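You operate a simulated robot arm through the tools that you are given. There is no shell and no other tool. Be economical: measure what you need, move in short steps, check, and stop when the job is done.

The job below is to be done with a simulated robot arm. You get a single attempt, and the scene is never put back.

Task
Put things in order on the top of the door side leaf. At the end: the yellow sanding block stands where the pink fibre nest stood; the tagged brown ball is on the blue plate; the pink fibre nest stands where the tagged brown ball stood; the white phone stand stands where the yellow sanding block stood; whatever was shut is shut again. Leave all else as you found it, and nothing knocked over.
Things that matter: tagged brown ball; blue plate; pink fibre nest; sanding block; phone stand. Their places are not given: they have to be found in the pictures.

The check looks at the end state, three seconds after you hand in, the way a careful person would. Anything else that was tipped, shoved, dropped, spilled or broken makes it a failure.

Robot
A 7-joint arm with a two-finger parallel gripper, fixed in place. Base frame: the origin is at the foot of the arm, x ahead of it, y to its left, z up; the work surface is at about z = -0.002. Lengths are in m, angles in degrees, forces in N, time in s.
With the tool pointing down near the work surface it reaches from about 0.22 to 0.58 m from the base axis. Its first joint turns from -66.0 to 66.0 degrees. Payload 2.5 kg.
The TCP is the grasp point between the finger pads, 0.023 m short of the fingertips. In the tool frame z runs along the fingers and y along their closing line. The gripper opens to 0.094 m. The fingers are 0.038 m wide and 0.01 m thick; the gripper's body (0.054 by 0.096 m) begins 0.039 m behind the TCP.
Orientation is that of the tool frame in the base frame, as a unit quaternion [w, x, y, z]. With the fingers straight down and closing along the base's y, the tool's x points along the base's -x, its y along +y and its z along -z.

Tools
- The arm moves only by the tool play_rows. Its arguments are lists of equal length, an entry for each row: "slide": the shift along the tool's x, y, z in m, a list of three; "angular": the turn, a rotation vector about the tool's x, y, z in degrees, a list of three; "hand": the closure in counts, from 0 (fully open) to 255 (shut). In form: {"slide": [[dx, dy, dz], ...], "angular": [[rx, ry, rz], ...], "hand": [hand, ...]}. A call has 1 to 8 rows; each row shifts and turns the commanded pose from where the row before left it, along the tool's axes as they then stand. Each row takes 0.2 s and may step no farther than 0.05 m and 8.6 degrees from the row before; otherwise, or with a gripper value out of range, the whole call is refused. Where a pose cannot be reached the arm comes as near as it can. A force on the tool above 40 N (or 10 N above the force at the start of the call, whichever is more), or a blocked arm, ends the call early, and 0.2 s more pass. Each finger travels about 0.108 m/s and halts on what it meets, pressing with about 26 N; the grip force reading is that of the motor and also rises with nothing between the fingers. The clock runs only during rows and for 0.2 s after the last one: add rows that do not move to give the fingers time. The reply holds the time, the measured pose of the TCP, the force on the tool along the base axes, the opening and the grip force, in the units named above and with some noise.
- Cameras (640 x 400 px; columns grow to the right, rows downward): "scene" is fixed at [0.1192, -0.4105, 0.5369]; the picture's right is [0.81, -0.59, 0.00], its down [-0.38, -0.53, -0.76] and it looks along [0.45, 0.61, -0.65] (base axes); focal length 321 px, centre (320, 200). "wrist" rides on the gripper at [-0.039, 0, -0.044] in the tool frame; the picture's right is [0.00, -1.00, 0.00], its down [0.97, 0.00, -0.24] and it looks along [0.24, 0.00, 0.97] (tool axes); focal length 218 px, centre (320, 200).
- grab_frame(camera): a new picture of that camera. The clock stands still meanwhile.
- measure_at(camera, pixels): for up to 12 pixels [column, row] of the newest picture of that camera ("zoom" is the newest enlarged one), the place [x, y, z] in the base frame of the surface seen there, good to about 0.003 m. The clock stands still meanwhile.
- zoom(camera, box): a new picture of the part [left, top, right, bottom] of that camera's present view, enlarged. The clock stands still meanwhile.
- finish_job(): hands the job in; it is judged then, once.

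Keep the steps short. Do not move on a guess: measure, check each grasp and each placing, and mend mistakes. In all there are 80 turns and 54 pictures (those below and enlarged ones count). Leave the gripper open and the arm clear of the work at the hand-in unless told otherwise, and finish with a single line.

The tools are called as name(argument=value, ...) on one line, values as JSON. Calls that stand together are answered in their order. play_rows: Moves the arm, as the interface text tells. Its arguments: {"type":"object","properties":{"slide":{"type":"array","items":{"type":"array","items":{"type":"number"}}},"angular":{"type":"array","items":{"type":"array","items":{"type":"number"}}},"hand":{"type":"array","items":{"type":"number"}}},"required":["slide","angular","hand"]} The other tools are called the same way: grab_frame (camera) takes a picture; measure_at (camera, pixels) gives the place of the surface under pixels of a picture; zoom (camera, box) takes an enlarged picture of a part of a camera's view; finish_job () hands the job in.

At the start:

```text
t: 0.0
eef_pos: [0.3547, -0.0609, 0.3069]
orientation: [0.001, 0.0, 1.0, 0.0]
ft_force: [0.4, 0.5, 0.2]
finger_gap: 0.094
grip_force: 0.0
```

scene: 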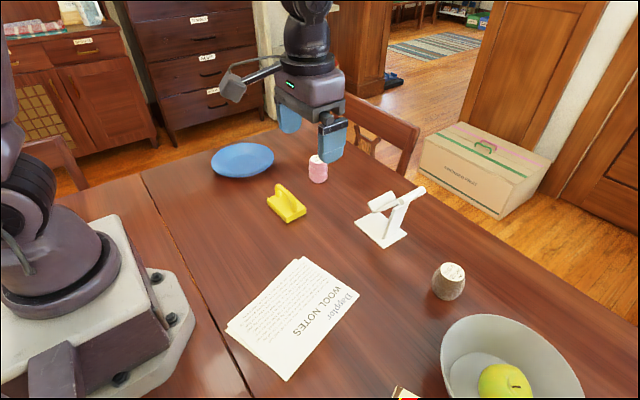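
wrist: 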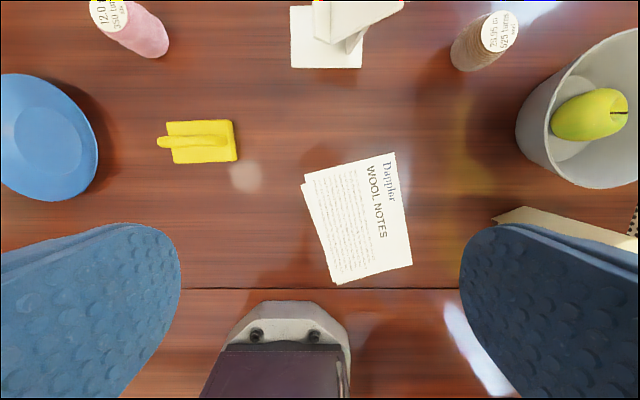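

I see the blue plate, the pink nest (317,168), the yellow block (287,205), the white stand (390,220), the brown tagged ball (448,281) and a bowl with an apple. I'll zoom in for detail before measuring.

zoom(camera="scene", box=[200, 130, 360, 230])

measure_at(camera="zoom", pixels=[[470, 130], [470, 105], [470, 200], [440, 160], [505, 160], [345, 235], [340, 300], [290, 285], [410, 310], [170, 120], [50, 130], [290, 110]])

zoom(camera="scene", box=[340, 170, 500, 310])

measure_at(camera="wrist", pixels=[[170, 125], [234, 121], [237, 160], [174, 162], [165, 141], [220, 140], [291, 8], [292, 66], [360, 68], [500, 33], [465, 50], [50, 135]])

```text
4.00 times, centred on (280, 180) of scene
```

zoom: 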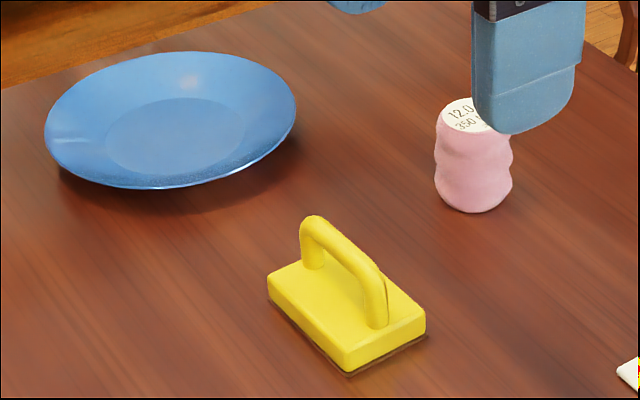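

```text
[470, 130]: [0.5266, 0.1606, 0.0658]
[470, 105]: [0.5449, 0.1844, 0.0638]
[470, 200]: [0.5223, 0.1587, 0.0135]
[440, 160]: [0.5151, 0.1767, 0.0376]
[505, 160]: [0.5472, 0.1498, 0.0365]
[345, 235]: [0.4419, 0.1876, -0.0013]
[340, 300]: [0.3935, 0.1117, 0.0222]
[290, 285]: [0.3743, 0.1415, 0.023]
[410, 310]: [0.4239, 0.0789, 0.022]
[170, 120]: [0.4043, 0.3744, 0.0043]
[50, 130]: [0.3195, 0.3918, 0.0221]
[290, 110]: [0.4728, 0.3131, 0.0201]
```

```text
2.86 times, centred on (420, 240) of scene
```

zoom: 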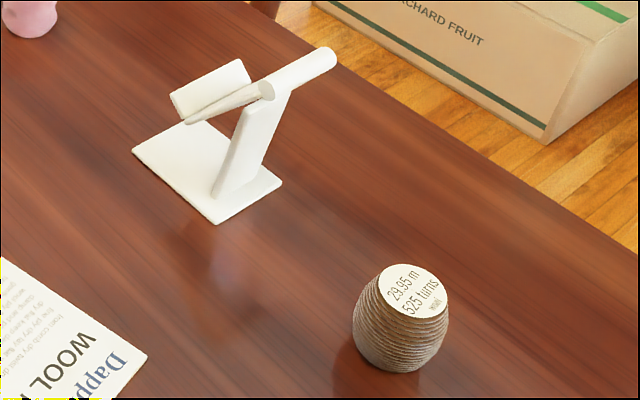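

```text
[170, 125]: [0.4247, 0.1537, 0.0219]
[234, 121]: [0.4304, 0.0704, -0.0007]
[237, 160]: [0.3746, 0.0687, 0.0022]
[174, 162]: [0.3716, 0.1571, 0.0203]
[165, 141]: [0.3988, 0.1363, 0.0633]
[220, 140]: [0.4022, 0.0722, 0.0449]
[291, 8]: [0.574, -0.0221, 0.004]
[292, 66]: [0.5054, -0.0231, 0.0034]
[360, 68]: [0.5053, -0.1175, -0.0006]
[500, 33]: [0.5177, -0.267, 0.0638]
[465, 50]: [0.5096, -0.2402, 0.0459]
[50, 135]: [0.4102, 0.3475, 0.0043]
```

Next I'll measure the ball, the bowl rim, the stand and the plate from the wrist picture and the latest zoom.

measure_at(camera="zoom", pixels=[[355, 315], [447, 320], [400, 365], [405, 285], [380, 300], [440, 290], [133, 151], [216, 223], [281, 183], [225, 190], [330, 60], [205, 90]])

measure_at(camera="wrist", pixels=[[517, 120], [550, 80], [636, 30], [590, 48], [535, 160], [590, 187], [636, 187], [590, 110], [500, 215], [625, 232], [98, 140], [48, 75]])

measure_at(camera="scene", pixels=[[442, 365], [460, 332], [520, 317], [582, 390], [500, 380], [402, 392], [262, 148], [230, 177], [212, 160], [272, 160], [240, 160], [245, 145]])

```text
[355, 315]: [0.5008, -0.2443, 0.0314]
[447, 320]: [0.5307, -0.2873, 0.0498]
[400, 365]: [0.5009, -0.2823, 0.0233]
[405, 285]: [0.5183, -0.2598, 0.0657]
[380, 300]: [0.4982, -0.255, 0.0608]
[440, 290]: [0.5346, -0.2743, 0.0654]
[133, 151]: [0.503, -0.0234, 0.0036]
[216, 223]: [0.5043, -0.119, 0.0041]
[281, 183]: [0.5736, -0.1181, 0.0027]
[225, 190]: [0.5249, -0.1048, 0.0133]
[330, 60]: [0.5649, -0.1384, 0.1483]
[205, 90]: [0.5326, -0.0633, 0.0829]
```

```text
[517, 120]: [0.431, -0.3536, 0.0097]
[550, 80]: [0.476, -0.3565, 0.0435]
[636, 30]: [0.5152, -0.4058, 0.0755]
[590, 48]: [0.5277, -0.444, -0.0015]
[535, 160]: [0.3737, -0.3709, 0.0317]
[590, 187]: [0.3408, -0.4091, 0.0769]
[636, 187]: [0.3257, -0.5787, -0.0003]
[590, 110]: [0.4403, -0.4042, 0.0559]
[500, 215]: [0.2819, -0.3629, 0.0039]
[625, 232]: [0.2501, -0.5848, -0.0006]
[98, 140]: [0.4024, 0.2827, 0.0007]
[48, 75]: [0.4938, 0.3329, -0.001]
```

```text
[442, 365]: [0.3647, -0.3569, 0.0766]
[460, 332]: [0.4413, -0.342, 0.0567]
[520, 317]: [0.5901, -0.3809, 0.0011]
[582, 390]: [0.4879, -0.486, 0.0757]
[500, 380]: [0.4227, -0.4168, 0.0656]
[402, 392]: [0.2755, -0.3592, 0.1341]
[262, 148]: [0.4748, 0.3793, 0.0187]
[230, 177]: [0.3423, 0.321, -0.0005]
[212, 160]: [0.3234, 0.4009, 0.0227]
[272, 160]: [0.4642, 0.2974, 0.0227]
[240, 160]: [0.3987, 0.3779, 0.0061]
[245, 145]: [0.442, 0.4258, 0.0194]
```

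The ball is near (0.518,-0.265), and the bowl rim is about 8 cm from it. I'll move to view the ball from above, heading to TCP (0.445,-0.26,0.227).

play_rows(slide=[[-0.018, -0.04, 0.016], [-0.018, -0.04, 0.016], [-0.018, -0.04, 0.016], [-0.018, -0.04, 0.016], [-0.018, -0.04, 0.016], [0, 0, 0]], angular=[[0, 0, 0], [0, 0, 0], [0, 0, 0], [0, 0, 0], [0, 0, 0], [0, 0, 0]], hand=[0, 0, 0, 0, 0, 0])

grab_frame(camera="wrist")

measure_at(camera="wrist", pixels=[[320, 60], [320, 80], [320, 100], [290, 80], [350, 80], [320, 130]])

```text
t: 1.4
eef_pos: [0.4451, -0.2603, 0.2244]
orientation: [0.0, 0.001, 1.0, 0.0]
ft_force: [0.1, -0.2, -0.6]
finger_gap: 0.0941
grip_force: 0.1
```

```text
49 pictures are left
```

wrist: 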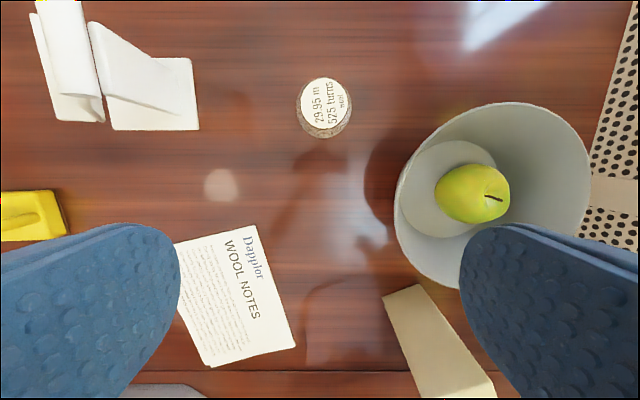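

```text
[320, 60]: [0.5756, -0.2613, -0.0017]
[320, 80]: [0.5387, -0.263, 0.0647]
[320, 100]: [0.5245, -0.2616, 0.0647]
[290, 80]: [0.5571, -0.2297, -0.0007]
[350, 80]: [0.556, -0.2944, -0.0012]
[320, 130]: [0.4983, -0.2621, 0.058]
```

The ball's label is centred near (326,102). I'll measure its edges for centre and diameter.

measure_at(camera="wrist", pixels=[[303, 102], [349, 102], [326, 80], [326, 125], [326, 102], [297, 110], [351, 112], [326, 135]])

```text
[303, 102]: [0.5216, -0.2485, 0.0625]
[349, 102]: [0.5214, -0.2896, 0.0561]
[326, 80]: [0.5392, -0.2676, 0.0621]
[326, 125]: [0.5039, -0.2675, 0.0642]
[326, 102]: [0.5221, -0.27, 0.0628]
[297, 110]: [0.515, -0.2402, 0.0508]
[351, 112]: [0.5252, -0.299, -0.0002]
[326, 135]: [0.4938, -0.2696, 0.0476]
```

Ball centre is (0.521,-0.267), with its top at 0.064 and a width of about 0.053. I'll go above it at z≈0.12 and check reach.

play_rows(slide=[[-0.025, -0.002, 0.034], [-0.025, -0.003, 0.034], [-0.026, -0.002, 0.034], [0, 0, 0], [0, 0, 0]], angular=[[0, 0, 0], [0, 0, 0], [0, 0, 0], [0, 0, 0], [0, 0, 0]], hand=[0, 0, 0, 0, 0])

```text
t: 2.6
eef_pos: [0.5226, -0.2687, 0.124]
orientation: [0.0, 0.0, 1.0, 0.001]
ft_force: [0.4, 0.2, -0.2]
finger_gap: 0.094
grip_force: 0.0
```

In reach. I'll descend to z≈0.036.

play_rows(slide=[[0.001, 0.001, 0.03], [0, 0, 0.03], [0, 0, 0.028], [0, 0, 0], [0, 0, 0]], angular=[[0, 0, 0], [0, 0, 0], [0, 0, 0], [0, 0, 0], [0, 0, 0]], hand=[0, 0, 0, 0, 0])

zoom(camera="scene", box=[360, 180, 540, 320])

```text
t: 3.8
eef_pos: [0.521, -0.267, 0.035]
orientation: [-0.001, 0.0, 1.0, 0.0]
ft_force: [1.2, -0.8, 0.3]
finger_gap: 0.0939
grip_force: 0.1
```

```text
2.86 times, centred on (450, 250) of scene
```

zoom: 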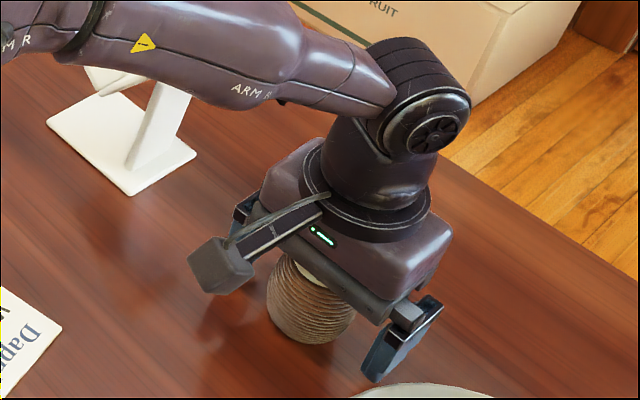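

The fingers straddle the ball, so I'll close.

play_rows(slide=[[0, 0, 0], [0, 0, 0], [0, 0, 0], [0, 0, 0]], angular=[[0, 0, 0], [0, 0, 0], [0, 0, 0], [0, 0, 0]], hand=[255, 255, 255, 255])

```text
t: 4.8
eef_pos: [0.5219, -0.2676, 0.0351]
orientation: [0.0, 0.001, 1.0, 0.0]
ft_force: [0.3, -0.1, -0.5]
finger_gap: 0.0549
grip_force: 26.2
```

Held at 0.055. Now I'll lift straight up.

play_rows(slide=[[0, 0, 0.0], [0, 0, -0.03], [0, 0, -0.045], [0, 0, -0.045], [0.03, 0, -0.035], [0.03, 0, -0.035], [0.03, 0, -0.02], [0, 0, 0]], angular=[[0, 0, 0], [0, 0, 0], [0, 0, 0], [0, 0, 0], [0, 0, 0], [0, 0, 0], [0, 0, 0], [0, 0, 0]], hand=[255, 255, 255, 255, 255, 255, 255, 255])

```text
t: 6.6
eef_pos: [0.4302, -0.2657, 0.2453]
orientation: [0.0, 0.0, 1.0, -0.001]
ft_force: [-0.7, 0.4, -0.1]
finger_gap: 0.055
grip_force: 25.8
```

Lifted. I'll carry it across to the left, toward the plate.

play_rows(slide=[[0.006, 0.045, 0], [0.006, 0.045, 0], [0.006, 0.045, 0], [0.006, 0.045, 0], [0.006, 0.045, 0], [0.006, 0.045, 0], [0.006, 0.045, 0], [0.006, 0.045, 0]], angular=[[0, 0, 0], [0, 0, 0], [0, 0, 0], [0, 0, 0], [0, 0, 0], [0, 0, 0], [0, 0, 0], [0, 0, 0]], hand=[255, 255, 255, 255, 255, 255, 255, 255])

play_rows(slide=[[0.004, 0.045, 0], [0.004, 0.045, 0], [0.004, 0.045, 0], [0.004, 0.045, 0], [0, 0.03, 0], [0, 0, 0]], angular=[[0, 0, 0], [0, 0, 0], [0, 0, 0], [0, 0, 0], [0, 0, 0], [0, 0, 0]], hand=[255, 255, 255, 255, 255, 255])

grab_frame(camera="wrist")

```text
t: 8.4
eef_pos: [0.3817, 0.0938, 0.2462]
orientation: [-0.001, 0.001, 1.0, 0.0]
ft_force: [0.9, -0.1, -0.9]
finger_gap: 0.0551
grip_force: 25.8
```

```text
t: 9.8
eef_pos: [0.3663, 0.3039, 0.2469]
orientation: [0.0, 0.0, 1.0, 0.001]
ft_force: [0.1, 1.0, 0.3]
finger_gap: 0.0551
grip_force: 25.4
```

```text
47 pictures are left
```

wrist: 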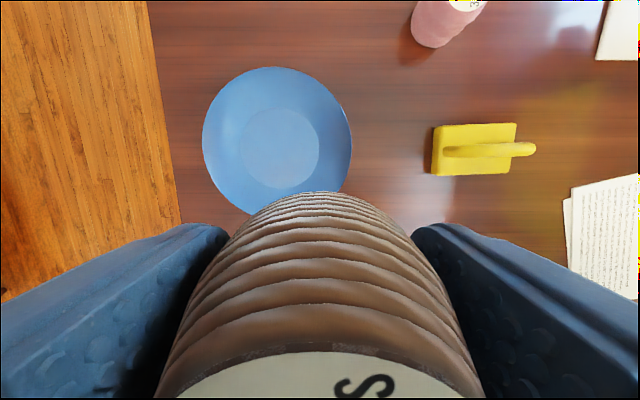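

The plate's inner disc is centred near (279,147). I'll measure it, plus rim points.

measure_at(camera="wrist", pixels=[[279, 147], [241, 147], [317, 147], [279, 110], [279, 183], [206, 135], [348, 135], [275, 72], [215, 140], [340, 140], [275, 80]])

```text
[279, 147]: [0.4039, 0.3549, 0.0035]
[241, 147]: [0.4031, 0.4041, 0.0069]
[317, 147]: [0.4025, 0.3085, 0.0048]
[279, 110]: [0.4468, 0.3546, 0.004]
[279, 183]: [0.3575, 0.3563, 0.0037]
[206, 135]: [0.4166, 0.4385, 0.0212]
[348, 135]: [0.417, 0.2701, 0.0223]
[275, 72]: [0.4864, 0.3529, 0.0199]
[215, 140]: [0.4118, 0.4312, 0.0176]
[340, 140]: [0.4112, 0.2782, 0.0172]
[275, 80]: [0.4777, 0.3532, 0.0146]
```

The plate centre is (0.402,0.355), with its surface at 0.004. I'll move over it and descend to about 0.07.

play_rows(slide=[[-0.018, 0.0255, 0], [-0.018, 0.0255, 0], [0, 0, 0.045], [0, 0, 0.045], [0, 0, 0.045], [0, 0, 0.04], [0, 0, 0]], angular=[[0, 0, 0], [0, 0, 0], [0, 0, 0], [0, 0, 0], [0, 0, 0], [0, 0, 0], [0, 0, 0]], hand=[255, 255, 255, 255, 255, 255, 255])

```text
t: 11.4
eef_pos: [0.4026, 0.353, 0.0717]
orientation: [0.001, 0.0, 1.0, -0.001]
ft_force: [0.5, 0.2, -0.2]
finger_gap: 0.0549
grip_force: 26.1
```

Now I'll lower it 0.029 in small steps to z≈0.0425.

play_rows(slide=[[0, 0.001, 0.015], [0, 0, 0.008], [0, 0, 0.004], [0, 0, 0.002], [0, 0, 0]], angular=[[0, 0, 0], [0, 0, 0], [0, 0, 0], [0, 0, 0], [0, 0, 0]], hand=[255, 255, 255, 255, 255])

zoom(camera="scene", box=[190, 100, 310, 200])

```text
t: 12.6
eef_pos: [0.4027, 0.3545, 0.0422]
orientation: [0.0, 0.001, 1.0, -0.001]
ft_force: [-0.4, -0.2, -1.1]
finger_gap: 0.0552
grip_force: 25.8
```

```text
4.00 times, centred on (250, 150) of scene
```

zoom: 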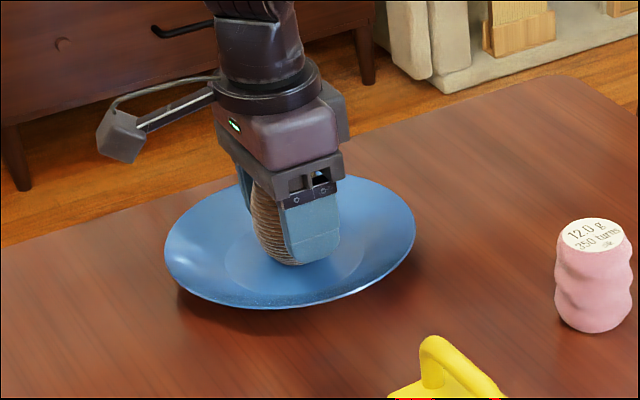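

No contact force yet, so I'll lower 1 mm at a time.

play_rows(slide=[[0, 0, 0.001], [0, 0, 0.001], [0, 0, 0]], angular=[[0, 0, 0], [0, 0, 0], [0, 0, 0]], hand=[255, 255, 255])

```text
t: 13.4
eef_pos: [0.4025, 0.3557, 0.0404]
orientation: [0.001, 0.0, 1.0, 0.0]
ft_force: [-0.4, -2.8, 6.8]
finger_gap: 0.0548
grip_force: 26.4
```

There's contact (6.8 N up). I'll open gently, then rise.

play_rows(slide=[[0, 0, 0], [0, 0, 0], [0, 0, 0], [0, 0, -0.02], [0, 0, -0.04], [0, 0, -0.045], [0, 0, -0.045], [0, 0, 0]], angular=[[0, 0, 0], [0, 0, 0], [0, 0, 0], [0, 0, 0], [0, 0, 0], [0, 0, 0], [0, 0, 0], [0, 0, 0]], hand=[95, 70, 40, 40, 40, 0, 0, 0])

zoom(camera="scene", box=[190, 100, 350, 200])

measure_at(camera="zoom", pixels=[[20, 20], [470, 160], [500, 160], [505, 175]])

```text
t: 15.2
eef_pos: [0.4011, 0.355, 0.1905]
orientation: [-0.001, 0.0, 1.0, -0.001]
ft_force: [-0.4, 0.1, -0.1]
finger_gap: 0.094
grip_force: 0.1
```

```text
4.00 times, centred on (270, 150) of scene
```

zoom: 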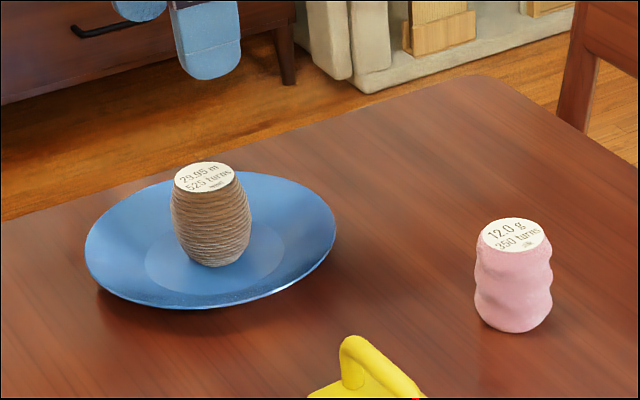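

```text
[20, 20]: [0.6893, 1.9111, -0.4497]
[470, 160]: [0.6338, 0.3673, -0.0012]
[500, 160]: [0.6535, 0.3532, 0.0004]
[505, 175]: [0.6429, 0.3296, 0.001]
```

The ball stands on the plate. Next is the pink nest, so I'll move to view it from above.

play_rows(slide=[[0, 0, -0.03], [-0.012, -0.037, 0], [-0.012, -0.037, 0], [-0.012, -0.037, 0], [-0.012, -0.037, 0], [-0.012, -0.037, 0], [0, 0, 0]], angular=[[0, 0, 0], [0, 0, 0], [0, 0, 0], [0, 0, 0], [0, 0, 0], [0, 0, 0], [0, 0, 0]], hand=[0, 0, 0, 0, 0, 0, 0])

grab_frame(camera="wrist")

```text
t: 16.8
eef_pos: [0.462, 0.1687, 0.221]
orientation: [0.0, 0.0, 1.0, 0.001]
ft_force: [-0.2, -0.9, 0.0]
finger_gap: 0.0943
grip_force: 0.1
```

```text
44 pictures are left
```

wrist: 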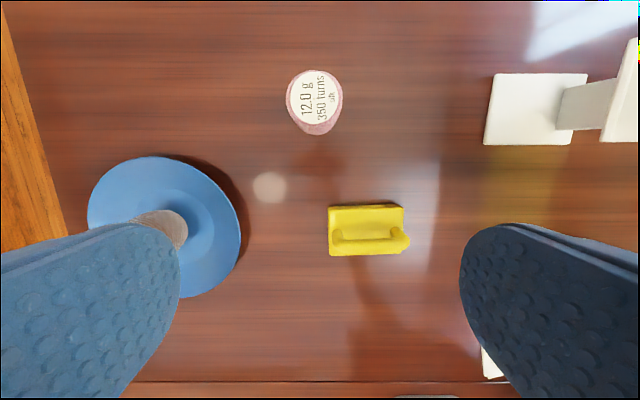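

The pink label is centred near (315,98). I'll measure pink and the yellow block (328-404, 206-255), along with the stand.

measure_at(camera="wrist", pixels=[[315, 98], [293, 98], [338, 98], [315, 76], [315, 120], [290, 105], [340, 108], [316, 132]])

measure_at(camera="wrist", pixels=[[330, 208], [402, 208], [331, 253], [401, 252], [340, 215], [395, 215], [340, 250], [390, 250], [337, 236], [400, 242], [370, 237], [366, 228]])

```text
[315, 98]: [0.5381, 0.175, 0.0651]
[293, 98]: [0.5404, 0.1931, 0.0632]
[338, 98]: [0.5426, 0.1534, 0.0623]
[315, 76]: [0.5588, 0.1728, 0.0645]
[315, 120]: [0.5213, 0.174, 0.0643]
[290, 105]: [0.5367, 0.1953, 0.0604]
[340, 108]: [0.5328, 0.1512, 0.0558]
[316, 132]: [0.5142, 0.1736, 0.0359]
```

```text
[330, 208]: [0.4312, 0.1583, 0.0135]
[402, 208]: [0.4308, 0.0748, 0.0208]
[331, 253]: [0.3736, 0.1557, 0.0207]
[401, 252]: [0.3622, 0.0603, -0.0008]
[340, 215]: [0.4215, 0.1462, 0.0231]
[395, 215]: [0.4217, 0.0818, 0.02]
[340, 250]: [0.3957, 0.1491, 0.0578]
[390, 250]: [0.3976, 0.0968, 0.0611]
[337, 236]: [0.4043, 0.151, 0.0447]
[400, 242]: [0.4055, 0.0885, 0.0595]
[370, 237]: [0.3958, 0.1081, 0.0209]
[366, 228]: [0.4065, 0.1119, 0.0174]
```

Pink is centred at (0.539,0.173), with its top at 0.065 and a width of about 0.045. I'll go above it.

play_rows(slide=[[-0.026, 0.002, 0.034], [-0.026, 0.001, 0.034], [-0.025, 0.001, 0.034], [0, 0, 0], [0, 0, 0]], angular=[[0, 0, 0], [0, 0, 0], [0, 0, 0], [0, 0, 0], [0, 0, 0]], hand=[0, 0, 0, 0, 0])

play_rows(slide=[[0, 0, 0.03], [0, 0, 0.03], [0, 0, 0.024], [0, 0, 0], [0, 0, 0]], angular=[[0, 0, 0], [0, 0, 0], [0, 0, 0], [0, 0, 0], [0, 0, 0]], hand=[0, 0, 0, 0, 0])

zoom(camera="scene", box=[240, 100, 400, 200])

```text
t: 18.0
eef_pos: [0.5391, 0.1737, 0.1183]
orientation: [0.0, 0.0, 1.0, 0.0]
ft_force: [-0.6, 0.3, 0.7]
finger_gap: 0.0939
grip_force: 0.0
```

```text
t: 19.2
eef_pos: [0.5392, 0.174, 0.034]
orientation: [0.0, -0.001, 1.0, 0.0]
ft_force: [0.3, 0.4, 0.8]
finger_gap: 0.0939
grip_force: 0.1
```

```text
4.00 times, centred on (320, 150) of scene
```

zoom: 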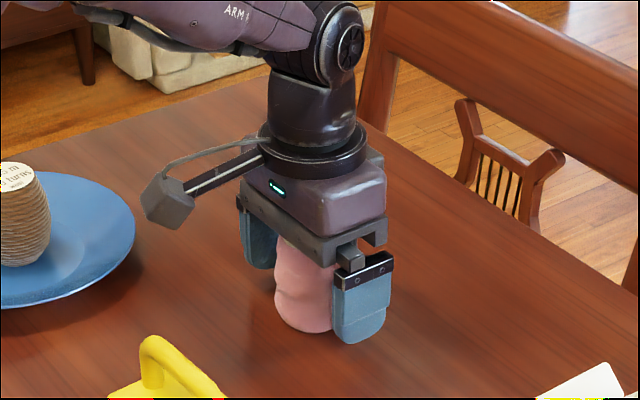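

The fingers straddle it, so I'll close.

play_rows(slide=[[0, 0, 0], [0, 0, 0], [0, 0, 0], [0, 0, 0]], angular=[[0, 0, 0], [0, 0, 0], [0, 0, 0], [0, 0, 0]], hand=[255, 255, 255, 255])

play_rows(slide=[[0, 0, -0.02], [0, 0, -0.045], [0, 0, -0.045], [0.03, 0, -0.035], [0.03, 0, -0.035], [0.03, 0, -0.03], [0, 0, 0]], angular=[[0, 0, 0], [0, 0, 0], [0, 0, 0], [0, 0, 0], [0, 0, 0], [0, 0, 0], [0, 0, 0]], hand=[255, 255, 255, 255, 255, 255, 255])

```text
t: 20.2
eef_pos: [0.54, 0.1744, 0.032]
orientation: [0.0, 0.0, 1.0, 0.001]
ft_force: [0.1, -0.9, -0.3]
finger_gap: 0.0551
grip_force: 25.8
```

```text
t: 21.8
eef_pos: [0.448, 0.1728, 0.246]
orientation: [0.0, 0.0, 1.0, 0.0]
ft_force: [0.3, -0.4, -0.6]
finger_gap: 0.0549
grip_force: 25.9
```

Held. I'll carry it to above the ball's old place (0.521,-0.267) at z≈0.246, clear of the stand (top 0.148).

play_rows(slide=[[0, -0.044, 0], [0, -0.044, 0], [0, -0.044, 0], [0, -0.044, 0], [0, -0.044, 0], [0, -0.044, 0], [0, -0.044, 0], [0, -0.044, 0]], angular=[[0, 0, 0], [0, 0, 0], [0, 0, 0], [0, 0, 0], [0, 0, 0], [0, 0, 0], [0, 0, 0], [0, 0, 0]], hand=[255, 255, 255, 255, 255, 255, 255, 255])

play_rows(slide=[[0, -0.044, 0], [0, -0.044, 0], [-0.036, 0, 0.02], [-0.037, 0, 0.02], [0, 0, 0.045], [0, 0, 0.045], [0, 0, 0.045], [0, 0, 0]], angular=[[0, 0, 0], [0, 0, 0], [0, 0, 0], [0, 0, 0], [0, 0, 0], [0, 0, 0], [0, 0, 0], [0, 0, 0]], hand=[255, 255, 255, 255, 255, 255, 255, 255])

```text
t: 23.6
eef_pos: [0.4476, -0.1766, 0.2439]
orientation: [0.0, 0.0, 1.0, 0.0]
ft_force: [-0.3, -0.6, -0.5]
finger_gap: 0.0551
grip_force: 25.7
```

```text
t: 25.4
eef_pos: [0.523, -0.2656, 0.0701]
orientation: [0.0, 0.0, 1.0, 0.0]
ft_force: [-0.1, -0.2, 0.2]
finger_gap: 0.0551
grip_force: 26.5
```

Next I'll lower to z≈0.033 and correct slightly to (0.521,-0.267).

play_rows(slide=[[0.001, -0.001, 0.02], [0, 0, 0.01], [0, 0, 0.004], [0, 0, 0.002], [0, 0, 0.001], [0, 0, 0]], angular=[[0, 0, 0], [0, 0, 0], [0, 0, 0], [0, 0, 0], [0, 0, 0], [0, 0, 0]], hand=[255, 255, 255, 255, 255, 255])

```text
t: 26.8
eef_pos: [0.5221, -0.267, 0.033]
orientation: [0.001, 0.0, 1.0, -0.001]
ft_force: [-3.3, 0.7, 9.1]
finger_gap: 0.0549
grip_force: 26.0
```

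Contact at 9 N. I'll open and rise straight up.

play_rows(slide=[[0, 0, 0], [0, 0, 0], [0, 0, 0], [0, 0, -0.02], [0, 0, -0.04], [0, 0, -0.045], [0, 0, -0.045], [0, 0, 0]], angular=[[0, 0, 0], [0, 0, 0], [0, 0, 0], [0, 0, 0], [0, 0, 0], [0, 0, 0], [0, 0, 0], [0, 0, 0]], hand=[95, 70, 30, 0, 0, 0, 0, 0])

play_rows(slide=[[0.04, 0, -0.02], [0.04, 0, -0.02], [0, 0.03, -0.02], [0, 0, 0]], angular=[[0, 0, 0], [0, 0, 0], [0, 0, 0], [0, 0, 0]], hand=[0, 0, 0, 0])

grab_frame(camera="wrist")

```text
t: 28.6
eef_pos: [0.5225, -0.2672, 0.1829]
orientation: [0.0, 0.0, 1.0, -0.001]
ft_force: [0.3, 0.5, 0.0]
finger_gap: 0.0943
grip_force: 0.0
```

```text
t: 29.6
eef_pos: [0.4407, -0.236, 0.242]
orientation: [0.0, 0.0, 1.0, 0.0]
ft_force: [0.3, 0.2, 0.8]
finger_gap: 0.0939
grip_force: 0.1
```

```text
42 pictures are left
```

wrist: 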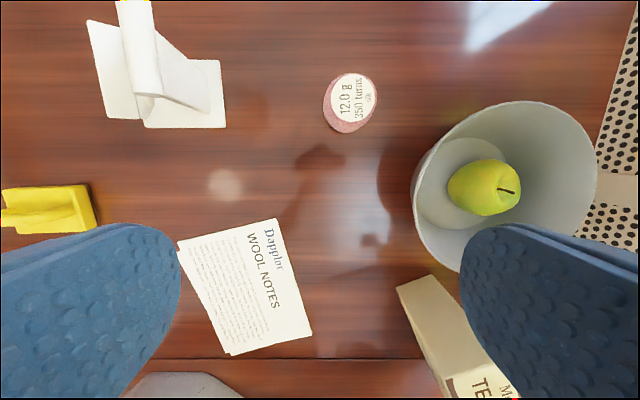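

Pink stands where the ball was. Now the yellow block: I'll translate above it to (0.40,0.114), then turn the tool 90° about its z so the fingers close along x across the handle.

play_rows(slide=[[0.005, 0.0438, 0], [0.005, 0.0438, 0], [0.005, 0.0438, 0], [0.005, 0.0438, 0], [0.005, 0.0438, 0], [0.005, 0.0438, 0], [0.005, 0.0438, 0], [0.005, 0.0438, 0]], angular=[[0, 0, 0], [0, 0, 0], [0, 0, 0], [0, 0, 0], [0, 0, 0], [0, 0, 0], [0, 0, 0], [0, 0, 0]], hand=[0, 0, 0, 0, 0, 0, 0, 0])

play_rows(slide=[[0, 0, 0], [0, 0, 0], [0, 0, 0], [0, 0, 0], [0, 0, 0], [0, 0, 0], [0, 0, 0], [0, 0, 0]], angular=[[0, 0, 8.5], [0, 0, 8.5], [0, 0, 8.5], [0, 0, 8.5], [0, 0, 8.5], [0, 0, 8.5], [0, 0, 8.5], [0, 0, 8.5]], hand=[0, 0, 0, 0, 0, 0, 0, 0])

play_rows(slide=[[0, 0, 0], [0, 0, 0], [0, 0, 0], [0, 0, 0]], angular=[[0, 0, 8], [0, 0, 8], [0, 0, 6], [0, 0, 0]], hand=[0, 0, 0, 0])

grab_frame(camera="wrist")

```text
t: 31.4
eef_pos: [0.4015, 0.1146, 0.2425]
orientation: [0.0, 0.0, 1.0, 0.0]
ft_force: [0.1, 0.4, -0.3]
finger_gap: 0.0938
grip_force: 0.0
```

```text
t: 33.2
eef_pos: [0.4012, 0.1149, 0.2421]
orientation: [0.0, 0.56, 0.828, 0.0]
ft_force: [0.0, 0.4, 0.5]
finger_gap: 0.094
grip_force: 0.1
```

```text
t: 34.2
eef_pos: [0.4015, 0.1133, 0.2426]
orientation: [0.0, 0.708, 0.706, 0.0]
ft_force: [0.2, 0.4, -0.2]
finger_gap: 0.0942
grip_force: 0.0
```

```text
41 pictures are left
```

wrist: 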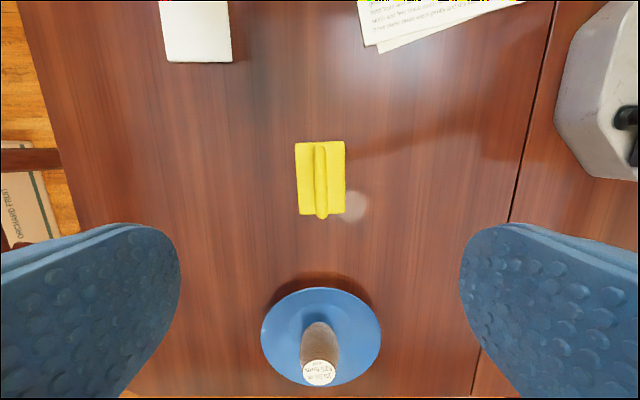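

The handle runs up the picture at column 320, rows 145-218. I'll measure it.

measure_at(camera="wrist", pixels=[[320, 150], [320, 180], [320, 200], [320, 212], [315, 180], [326, 180], [298, 146], [343, 143], [300, 212], [344, 210], [307, 180], [335, 180]])

zoom(camera="scene", box=[240, 160, 340, 240])

```text
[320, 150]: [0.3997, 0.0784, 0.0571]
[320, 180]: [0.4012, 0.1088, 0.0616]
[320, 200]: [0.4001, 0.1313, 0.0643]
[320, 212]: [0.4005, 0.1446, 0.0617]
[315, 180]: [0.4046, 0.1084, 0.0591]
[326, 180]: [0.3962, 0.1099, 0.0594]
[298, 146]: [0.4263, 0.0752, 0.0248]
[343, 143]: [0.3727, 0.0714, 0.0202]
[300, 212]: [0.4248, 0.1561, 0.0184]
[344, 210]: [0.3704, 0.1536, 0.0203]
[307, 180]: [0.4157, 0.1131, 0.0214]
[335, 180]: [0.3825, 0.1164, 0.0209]
```

```text
5.00 times, centred on (290, 200) of scene
```

zoom: 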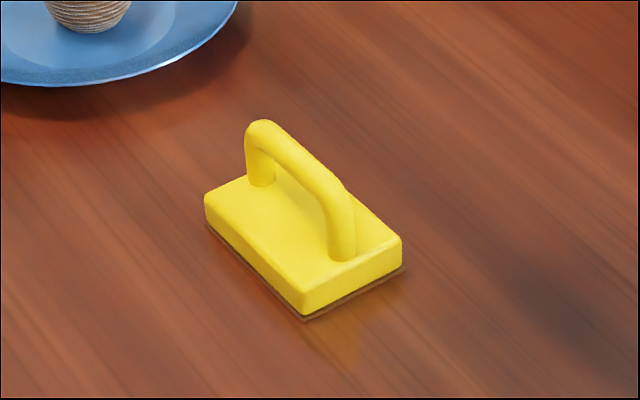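

The handle centre is (0.4005,0.113), with its top at 0.062 and the base top at 0.021. I'll descend to z=0.050.

play_rows(slide=[[0, -0.001, 0.045], [0, 0, 0.045], [0, 0, 0.045], [0, 0, 0.035], [0, 0, 0.0225], [0, 0, 0], [0, 0, 0]], angular=[[0, 0, 0], [0, 0, 0], [0, 0, 0], [0, 0, 0], [0, 0, 0], [0, 0, 0], [0, 0, 0]], hand=[0, 0, 0, 0, 0, 0, 0])

play_rows(slide=[[0, 0, 0], [0, 0, 0], [0, 0, 0], [0, 0, 0], [0, 0, 0]], angular=[[0, 0, 0], [0, 0, 0], [0, 0, 0], [0, 0, 0], [0, 0, 0]], hand=[255, 255, 255, 255, 255])

zoom(camera="scene", box=[210, 110, 370, 240])

```text
t: 35.8
eef_pos: [0.3997, 0.1134, 0.0491]
orientation: [0.001, 0.707, 0.707, 0.0]
ft_force: [-0.5, -0.3, 0.5]
finger_gap: 0.0942
grip_force: 0.0
```

```text
t: 37.0
eef_pos: [0.4003, 0.1148, 0.0499]
orientation: [0.001, 0.707, 0.707, 0.0]
ft_force: [1.1, -0.6, 0.2]
finger_gap: 0.0131
grip_force: 26.2
```

```text
3.08 times, centred on (290, 175) of scene
```

zoom: 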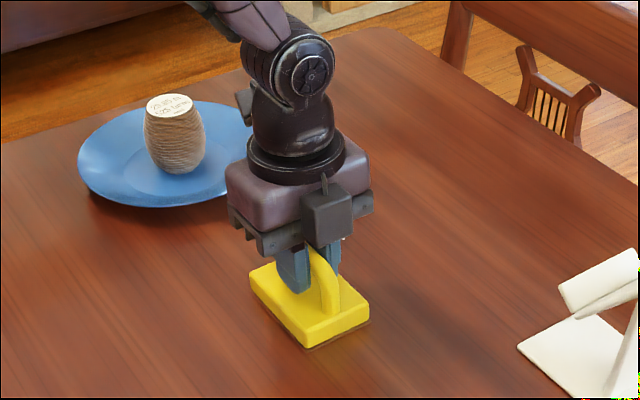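

Gripped at 0.013. I'll lift, then carry by (+0.14,+0.059) to the pink place.

play_rows(slide=[[0, 0, -0.02], [0, 0, -0.04], [0, 0, -0.03], [0.015, 0.035, 0], [0.015, 0.035, 0], [0.015, 0.035, 0], [0.014, 0.035, 0], [0, 0, 0]], angular=[[0, 0, 0], [0, 0, 0], [0, 0, 0], [0, 0, 0], [0, 0, 0], [0, 0, 0], [0, 0, 0], [0, 0, 0]], hand=[255, 255, 255, 255, 255, 255, 255, 255])

zoom(camera="scene", box=[250, 60, 410, 220])

```text
t: 38.8
eef_pos: [0.5388, 0.171, 0.1382]
orientation: [0.0, 0.707, 0.707, 0.0]
ft_force: [0.2, 0.0, 0.2]
finger_gap: 0.0128
grip_force: 26.1
```

```text
2.50 times, centred on (330, 140) of scene
```

zoom: 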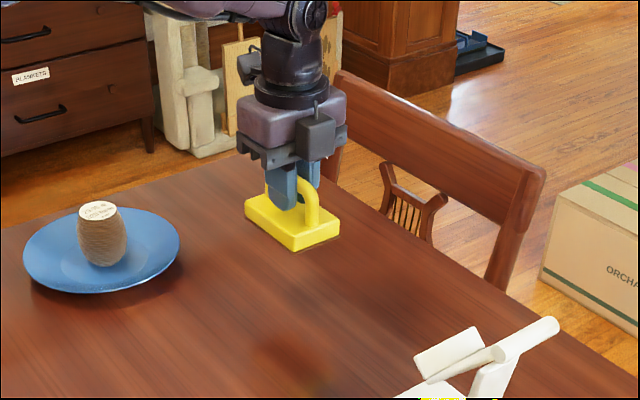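

The block is level and held. I'll lower it to z≈0.052.

play_rows(slide=[[0.001, 0.001, 0.035], [0, 0, 0.03], [0, 0, 0.015], [0, 0, 0.005], [0, 0, 0.002], [0, 0, 0.001], [0, 0, 0]], angular=[[0, 0, 0], [0, 0, 0], [0, 0, 0], [0, 0, 0], [0, 0, 0], [0, 0, 0], [0, 0, 0]], hand=[255, 255, 255, 255, 255, 255, 255])

```text
t: 40.4
eef_pos: [0.5402, 0.1732, 0.0517]
orientation: [0.0, 0.707, 0.708, 0.0]
ft_force: [-0.7, 0.0, -0.6]
finger_gap: 0.0127
grip_force: 26.2
```

No contact yet, so I'll go down 1 mm at a time.

play_rows(slide=[[0, 0, 0.001], [0, 0, 0.001], [0, 0, 0]], angular=[[0, 0, 0], [0, 0, 0], [0, 0, 0]], hand=[255, 255, 255])

```text
t: 41.2
eef_pos: [0.5408, 0.1731, 0.0492]
orientation: [-0.001, 0.706, 0.708, 0.0]
ft_force: [0.0, 0.6, -1.3]
finger_gap: 0.0132
grip_force: 25.5
```

play_rows(slide=[[0, 0, 0.001], [0, 0, 0.0005], [0, 0, 0]], angular=[[0, 0, 0], [0, 0, 0], [0, 0, 0]], hand=[255, 255, 255])

```text
t: 42.0
eef_pos: [0.5411, 0.1749, 0.05]
orientation: [0.001, 0.707, 0.707, 0.0]
ft_force: [-4.6, -1.1, 13.7]
finger_gap: 0.0131
grip_force: 25.5
```

Contact at 13.7 N. I'll open and rise.

play_rows(slide=[[0, 0, -0.0005], [0, 0, 0], [0, 0, 0], [0, 0, -0.01], [0, 0, -0.04], [0, 0, -0.045], [0, 0, -0.045], [0, 0, 0]], angular=[[0, 0, 0], [0, 0, 0], [0, 0, 0], [0, 0, 0], [0, 0, 0], [0, 0, 0], [0, 0, 0], [0, 0, 0]], hand=[200, 120, 80, 60, 0, 0, 0, 0])

grab_frame(camera="scene")

zoom(camera="scene", box=[340, 170, 440, 260])

```text
t: 43.8
eef_pos: [0.5407, 0.1741, 0.1892]
orientation: [0.0, 0.707, 0.707, 0.0]
ft_force: [0.1, 0.2, 0.3]
finger_gap: 0.0939
grip_force: 0.1
```

```text
37 pictures are left
```

scene: 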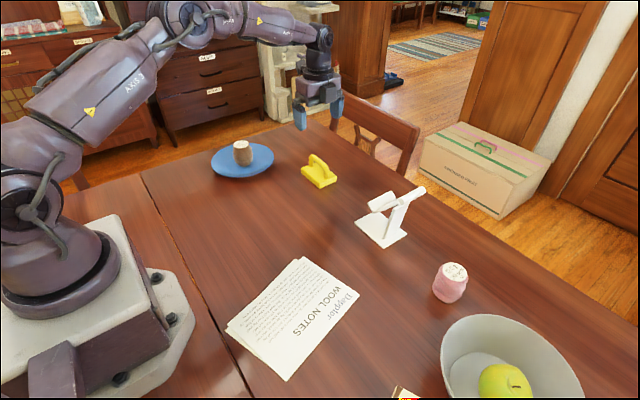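

```text
4.44 times, centred on (390, 215) of scene
```

zoom: 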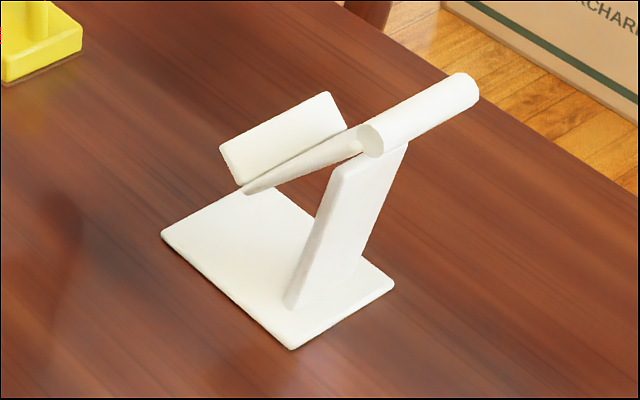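

Yellow is in place. Only the stand is left, so I'll measure its shape.

measure_at(camera="zoom", pixels=[[372, 140], [465, 95], [420, 95], [430, 130], [245, 190], [345, 150], [225, 150], [325, 97], [280, 140], [345, 130], [300, 180], [355, 158]])

measure_at(camera="zoom", pixels=[[293, 302], [315, 305], [360, 265], [345, 170], [400, 155], [325, 230], [370, 225], [340, 240], [165, 235], [292, 347], [392, 283], [262, 192]])

```text
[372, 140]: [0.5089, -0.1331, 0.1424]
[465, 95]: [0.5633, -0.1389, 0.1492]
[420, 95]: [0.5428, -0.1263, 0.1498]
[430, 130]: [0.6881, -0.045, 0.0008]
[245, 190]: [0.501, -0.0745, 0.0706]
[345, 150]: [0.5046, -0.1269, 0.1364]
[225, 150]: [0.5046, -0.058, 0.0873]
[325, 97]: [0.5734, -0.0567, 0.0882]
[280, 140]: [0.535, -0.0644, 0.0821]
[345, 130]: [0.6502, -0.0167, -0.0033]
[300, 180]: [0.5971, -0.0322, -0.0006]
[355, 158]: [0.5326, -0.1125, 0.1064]
```

```text
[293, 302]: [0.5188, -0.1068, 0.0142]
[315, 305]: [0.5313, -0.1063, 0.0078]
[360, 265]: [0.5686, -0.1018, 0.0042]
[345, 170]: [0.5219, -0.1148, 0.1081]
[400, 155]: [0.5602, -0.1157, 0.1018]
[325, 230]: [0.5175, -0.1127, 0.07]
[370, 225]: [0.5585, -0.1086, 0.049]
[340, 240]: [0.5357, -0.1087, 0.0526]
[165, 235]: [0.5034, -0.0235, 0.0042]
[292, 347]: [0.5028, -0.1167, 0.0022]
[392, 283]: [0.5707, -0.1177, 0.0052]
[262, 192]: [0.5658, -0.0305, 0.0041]
```

The stand's tray and top cylinder both span x≈0.503–0.573, with the cylinder at about (y -0.135, z 0.143). The plan is to grip across x on the tray and cylinder ends at TCP ≈(0.538,-0.118,0.122), with the tool turned 180° so the camera sits on the low (+y) side. First I'll go up and over.

play_rows(slide=[[0, 0, -0.045], [-0.015, -0.03, -0.02], [-0.035, -0.03, 0], [-0.035, -0.03, 0], [-0.045, 0, 0], [-0.045, 0, 0], [-0.045, 0, 0], [-0.04, 0, 0]], angular=[[0, 0, 0], [0, 0, 0], [0, 0, 0], [0, 0, -8.5], [0, 0, 0], [0, 0, 0], [0, 0, 0], [0, 0, 0]], hand=[0, 0, 0, 0, 0, 0, 0, 0])

play_rows(slide=[[0, 0, 0], [0, 0, 0], [0, 0, 0], [0, 0, 0], [0, 0, 0], [0, 0, 0], [0, 0, 0], [0, 0, 0]], angular=[[0, 0, -8.5], [0, 0, -8.5], [0, 0, -8.5], [0, 0, -8.5], [0, 0, -8.5], [0, 0, -8.5], [0, 0, -8.5], [0, 0, -8.5]], hand=[0, 0, 0, 0, 0, 0, 0, 0])

play_rows(slide=[[0, 0, 0], [0, 0, 0], [0, 0, 0], [0, 0, 0], [0, 0, 0], [0, 0, 0], [0, 0, 0], [0, 0, 0]], angular=[[0, 0, -8.5], [0, 0, -8.5], [0, 0, -8.5], [0, 0, -8.5], [0, 0, -8.5], [0, 0, -8.5], [0, 0, -8.5], [0, 0, -8.5]], hand=[0, 0, 0, 0, 0, 0, 0, 0])

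play_rows(slide=[[0, 0, 0], [0, 0, 0], [0, 0, 0], [0, 0, 0], [0, 0, 0], [0, 0, 0]], angular=[[0, 0, -8.5], [0, 0, -8.5], [0, 0, -8.5], [0, 0, -8.5], [0, 0, -1.5], [0, 0, 0]], hand=[0, 0, 0, 0, 0, 0])

```text
t: 45.6
eef_pos: [0.4762, -0.0836, 0.2546]
orientation: [0.0, 0.653, 0.758, 0.0]
ft_force: [-0.8, -0.4, -0.9]
finger_gap: 0.094
grip_force: 0.0
```

```text
t: 47.4
eef_pos: [0.4762, -0.0851, 0.2545]
orientation: [0.0, 0.115, 0.993, -0.001]
ft_force: [0.4, -1.1, 0.0]
finger_gap: 0.094
grip_force: 0.1
```

```text
t: 49.2
eef_pos: [0.4767, -0.0846, 0.2542]
orientation: [0.0, -0.46, 0.888, -0.001]
ft_force: [-0.7, -0.1, 0.2]
finger_gap: 0.094
grip_force: 0.1
```

```text
t: 50.6
eef_pos: [0.4765, -0.0838, 0.255]
orientation: [0.0, 0.708, -0.706, 0.0]
ft_force: [0.0, 0.2, 0.6]
finger_gap: 0.094
grip_force: 0.1
```

The tool is turned (tool x = -y, tool y = -x). I'll move above the stand at (0.538,-0.118), staying high, and look.

play_rows(slide=[[0.017, -0.031, 0], [0.017, -0.0305, 0], [0, 0, 0], [0, 0, 0]], angular=[[0, 0, 0], [0, 0, 0], [0, 0, 0], [0, 0, 0]], hand=[0, 0, 0, 0])

grab_frame(camera="wrist")

```text
t: 51.6
eef_pos: [0.5397, -0.1185, 0.2535]
orientation: [0.001, 0.707, -0.707, 0.0]
ft_force: [-0.2, -0.6, 0.0]
finger_gap: 0.0939
grip_force: 0.0
```

```text
35 pictures are left
```

wrist: 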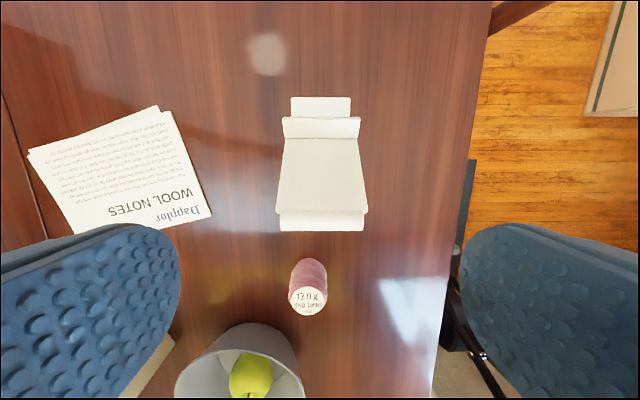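

Now a clear top view. I'll measure the cylinder ends (280-363, 215), the tray sides, the lip and the base.

measure_at(camera="wrist", pixels=[[282, 218], [362, 218], [321, 213], [321, 228], [284, 150], [358, 150], [281, 190], [361, 190], [321, 205], [285, 122], [357, 122], [292, 98]])

zoom(camera="wrist", box=[260, 80, 380, 250])

```text
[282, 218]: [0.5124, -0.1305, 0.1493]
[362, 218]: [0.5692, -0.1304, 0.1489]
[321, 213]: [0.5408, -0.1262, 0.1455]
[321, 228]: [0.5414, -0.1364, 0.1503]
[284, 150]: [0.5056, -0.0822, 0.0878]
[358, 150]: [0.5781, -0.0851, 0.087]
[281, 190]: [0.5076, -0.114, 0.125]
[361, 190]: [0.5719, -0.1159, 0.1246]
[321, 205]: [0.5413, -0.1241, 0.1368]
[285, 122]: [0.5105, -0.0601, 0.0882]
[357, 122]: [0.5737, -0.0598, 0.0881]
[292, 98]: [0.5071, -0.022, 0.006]
```

```text
2.35 times, centred on (320, 165) of wrist
```

zoom: 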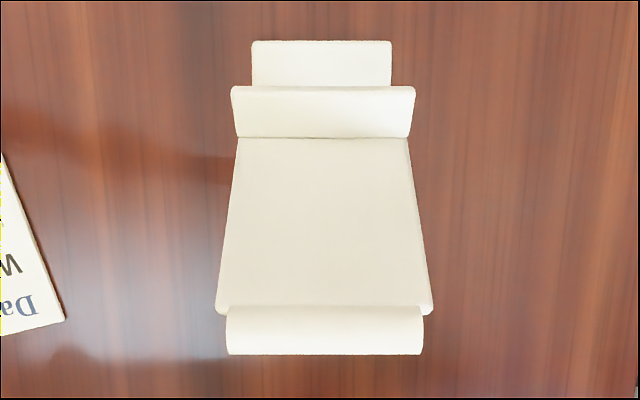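

The tray spans x 0.506–0.574 (centre 0.540) and the cylinder top is at 0.153. I'll descend to TCP (0.540,-0.110,0.121), which leaves the palm about 7 mm above the cylinder.

play_rows(slide=[[-0.0085, 0, 0.04], [0, 0, 0.04], [0, 0, 0.03], [0, 0, 0.015], [0, 0, 0.0075], [0, 0, 0], [0, 0, 0]], angular=[[0, 0, 0], [0, 0, 0], [0, 0, 0], [0, 0, 0], [0, 0, 0], [0, 0, 0], [0, 0, 0]], hand=[0, 0, 0, 0, 0, 0, 0])

zoom(camera="scene", box=[340, 130, 460, 250])

```text
t: 53.2
eef_pos: [0.5381, -0.1104, 0.1215]
orientation: [0.0, -0.707, 0.707, 0.0]
ft_force: [-0.2, 0.3, 0.8]
finger_gap: 0.094
grip_force: 0.1
```

```text
3.33 times, centred on (400, 190) of scene
```

zoom: 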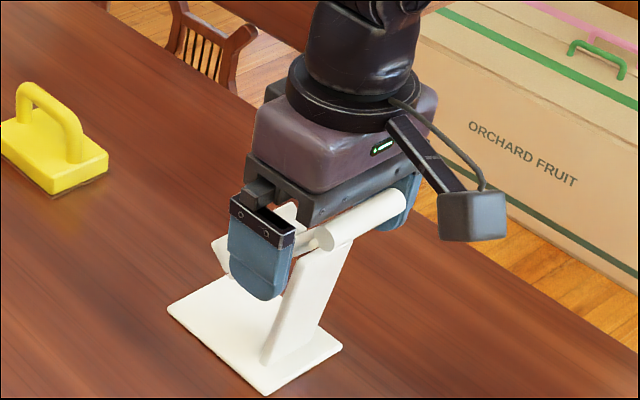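

The fingers straddle the tray. I'll nudge 1.5 mm toward +x, pre-close to about 0.078, and look from the wrist.

play_rows(slide=[[0, -0.0015, 0], [0, 0, 0], [0, 0, 0]], angular=[[0, 0, 0], [0, 0, 0], [0, 0, 0]], hand=[20, 40, 44])

grab_frame(camera="wrist")

```text
t: 54.0
eef_pos: [0.5404, -0.1102, 0.1203]
orientation: [0.0, -0.707, 0.707, 0.0]
ft_force: [-0.1, 0.2, -0.5]
finger_gap: 0.0779
grip_force: 0.1
```

```text
32 pictures are left
```

wrist: 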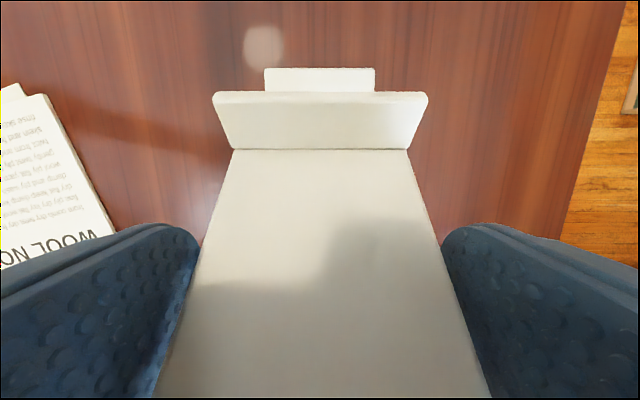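

The tray is centred at column 320, so I'll close gradually.

play_rows(slide=[[0, 0, 0], [0, 0, 0], [0, 0, 0], [0, 0, 0]], angular=[[0, 0, 0], [0, 0, 0], [0, 0, 0], [0, 0, 0]], hand=[60, 90, 255, 255])

play_rows(slide=[[0, 0, -0.01], [0, 0, -0.02], [0, 0, 0]], angular=[[0, 0, 0], [0, 0, 0], [0, 0, 0]], hand=[255, 255, 255])

zoom(camera="scene", box=[340, 120, 460, 250])

```text
t: 55.0
eef_pos: [0.5403, -0.11, 0.1212]
orientation: [0.0, -0.707, 0.707, 0.0]
ft_force: [0.1, 1.0, -0.3]
finger_gap: 0.0716
grip_force: 25.8
```

```text
t: 55.8
eef_pos: [0.541, -0.1101, 0.1503]
orientation: [0.0, 0.708, -0.707, 0.001]
ft_force: [0.2, -1.0, -2.7]
finger_gap: 0.0715
grip_force: 25.8
```

```text
3.08 times, centred on (400, 185) of scene
```

zoom: 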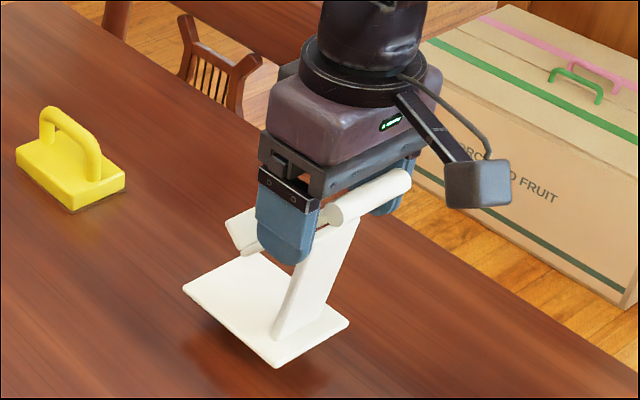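

The stand hangs level. I'll lift more and then carry it to TCP (0.401,0.078), so the base centre lands near (0.400,0.117).

play_rows(slide=[[0, 0, -0.03], [0, 0, -0.03], [0, 0.035, 0], [-0.03, 0.035, 0], [-0.03, 0.035, 0], [-0.03, 0.034, 0], [-0.04, 0, 0], [-0.04, 0, 0]], angular=[[0, 0, 0], [0, 0, 0], [0, 0, 0], [0, 0, 0], [0, 0, 0], [0, 0, 0], [0, 0, 0], [0, 0, 0]], hand=[255, 255, 255, 255, 255, 255, 255, 255])

play_rows(slide=[[-0.017, 0, 0], [0, 0, 0], [0, 0, 0.03], [0, 0, 0.03], [0, 0, 0], [0, 0, 0]], angular=[[0, 0, 0], [0, 0, 0], [0, 0, 0], [0, 0, 0], [0, 0, 0], [0, 0, 0]], hand=[255, 255, 255, 255, 255, 255])

zoom(camera="scene", box=[200, 80, 380, 240])

```text
t: 57.6
eef_pos: [0.4016, 0.0604, 0.2117]
orientation: [0.0, -0.706, 0.708, 0.0]
ft_force: [-1.2, -0.3, -1.4]
finger_gap: 0.072
grip_force: 25.6
```

```text
t: 59.0
eef_pos: [0.4017, 0.0755, 0.1525]
orientation: [-0.001, -0.707, 0.707, 0.0]
ft_force: [0.4, 0.3, -2.0]
finger_gap: 0.0715
grip_force: 25.8
```

```text
2.50 times, centred on (290, 160) of scene
```

zoom: 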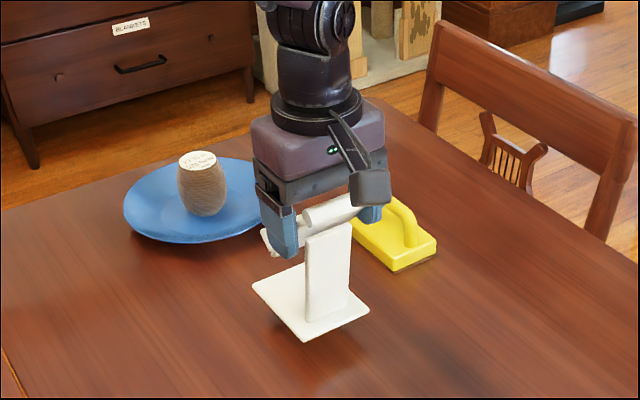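

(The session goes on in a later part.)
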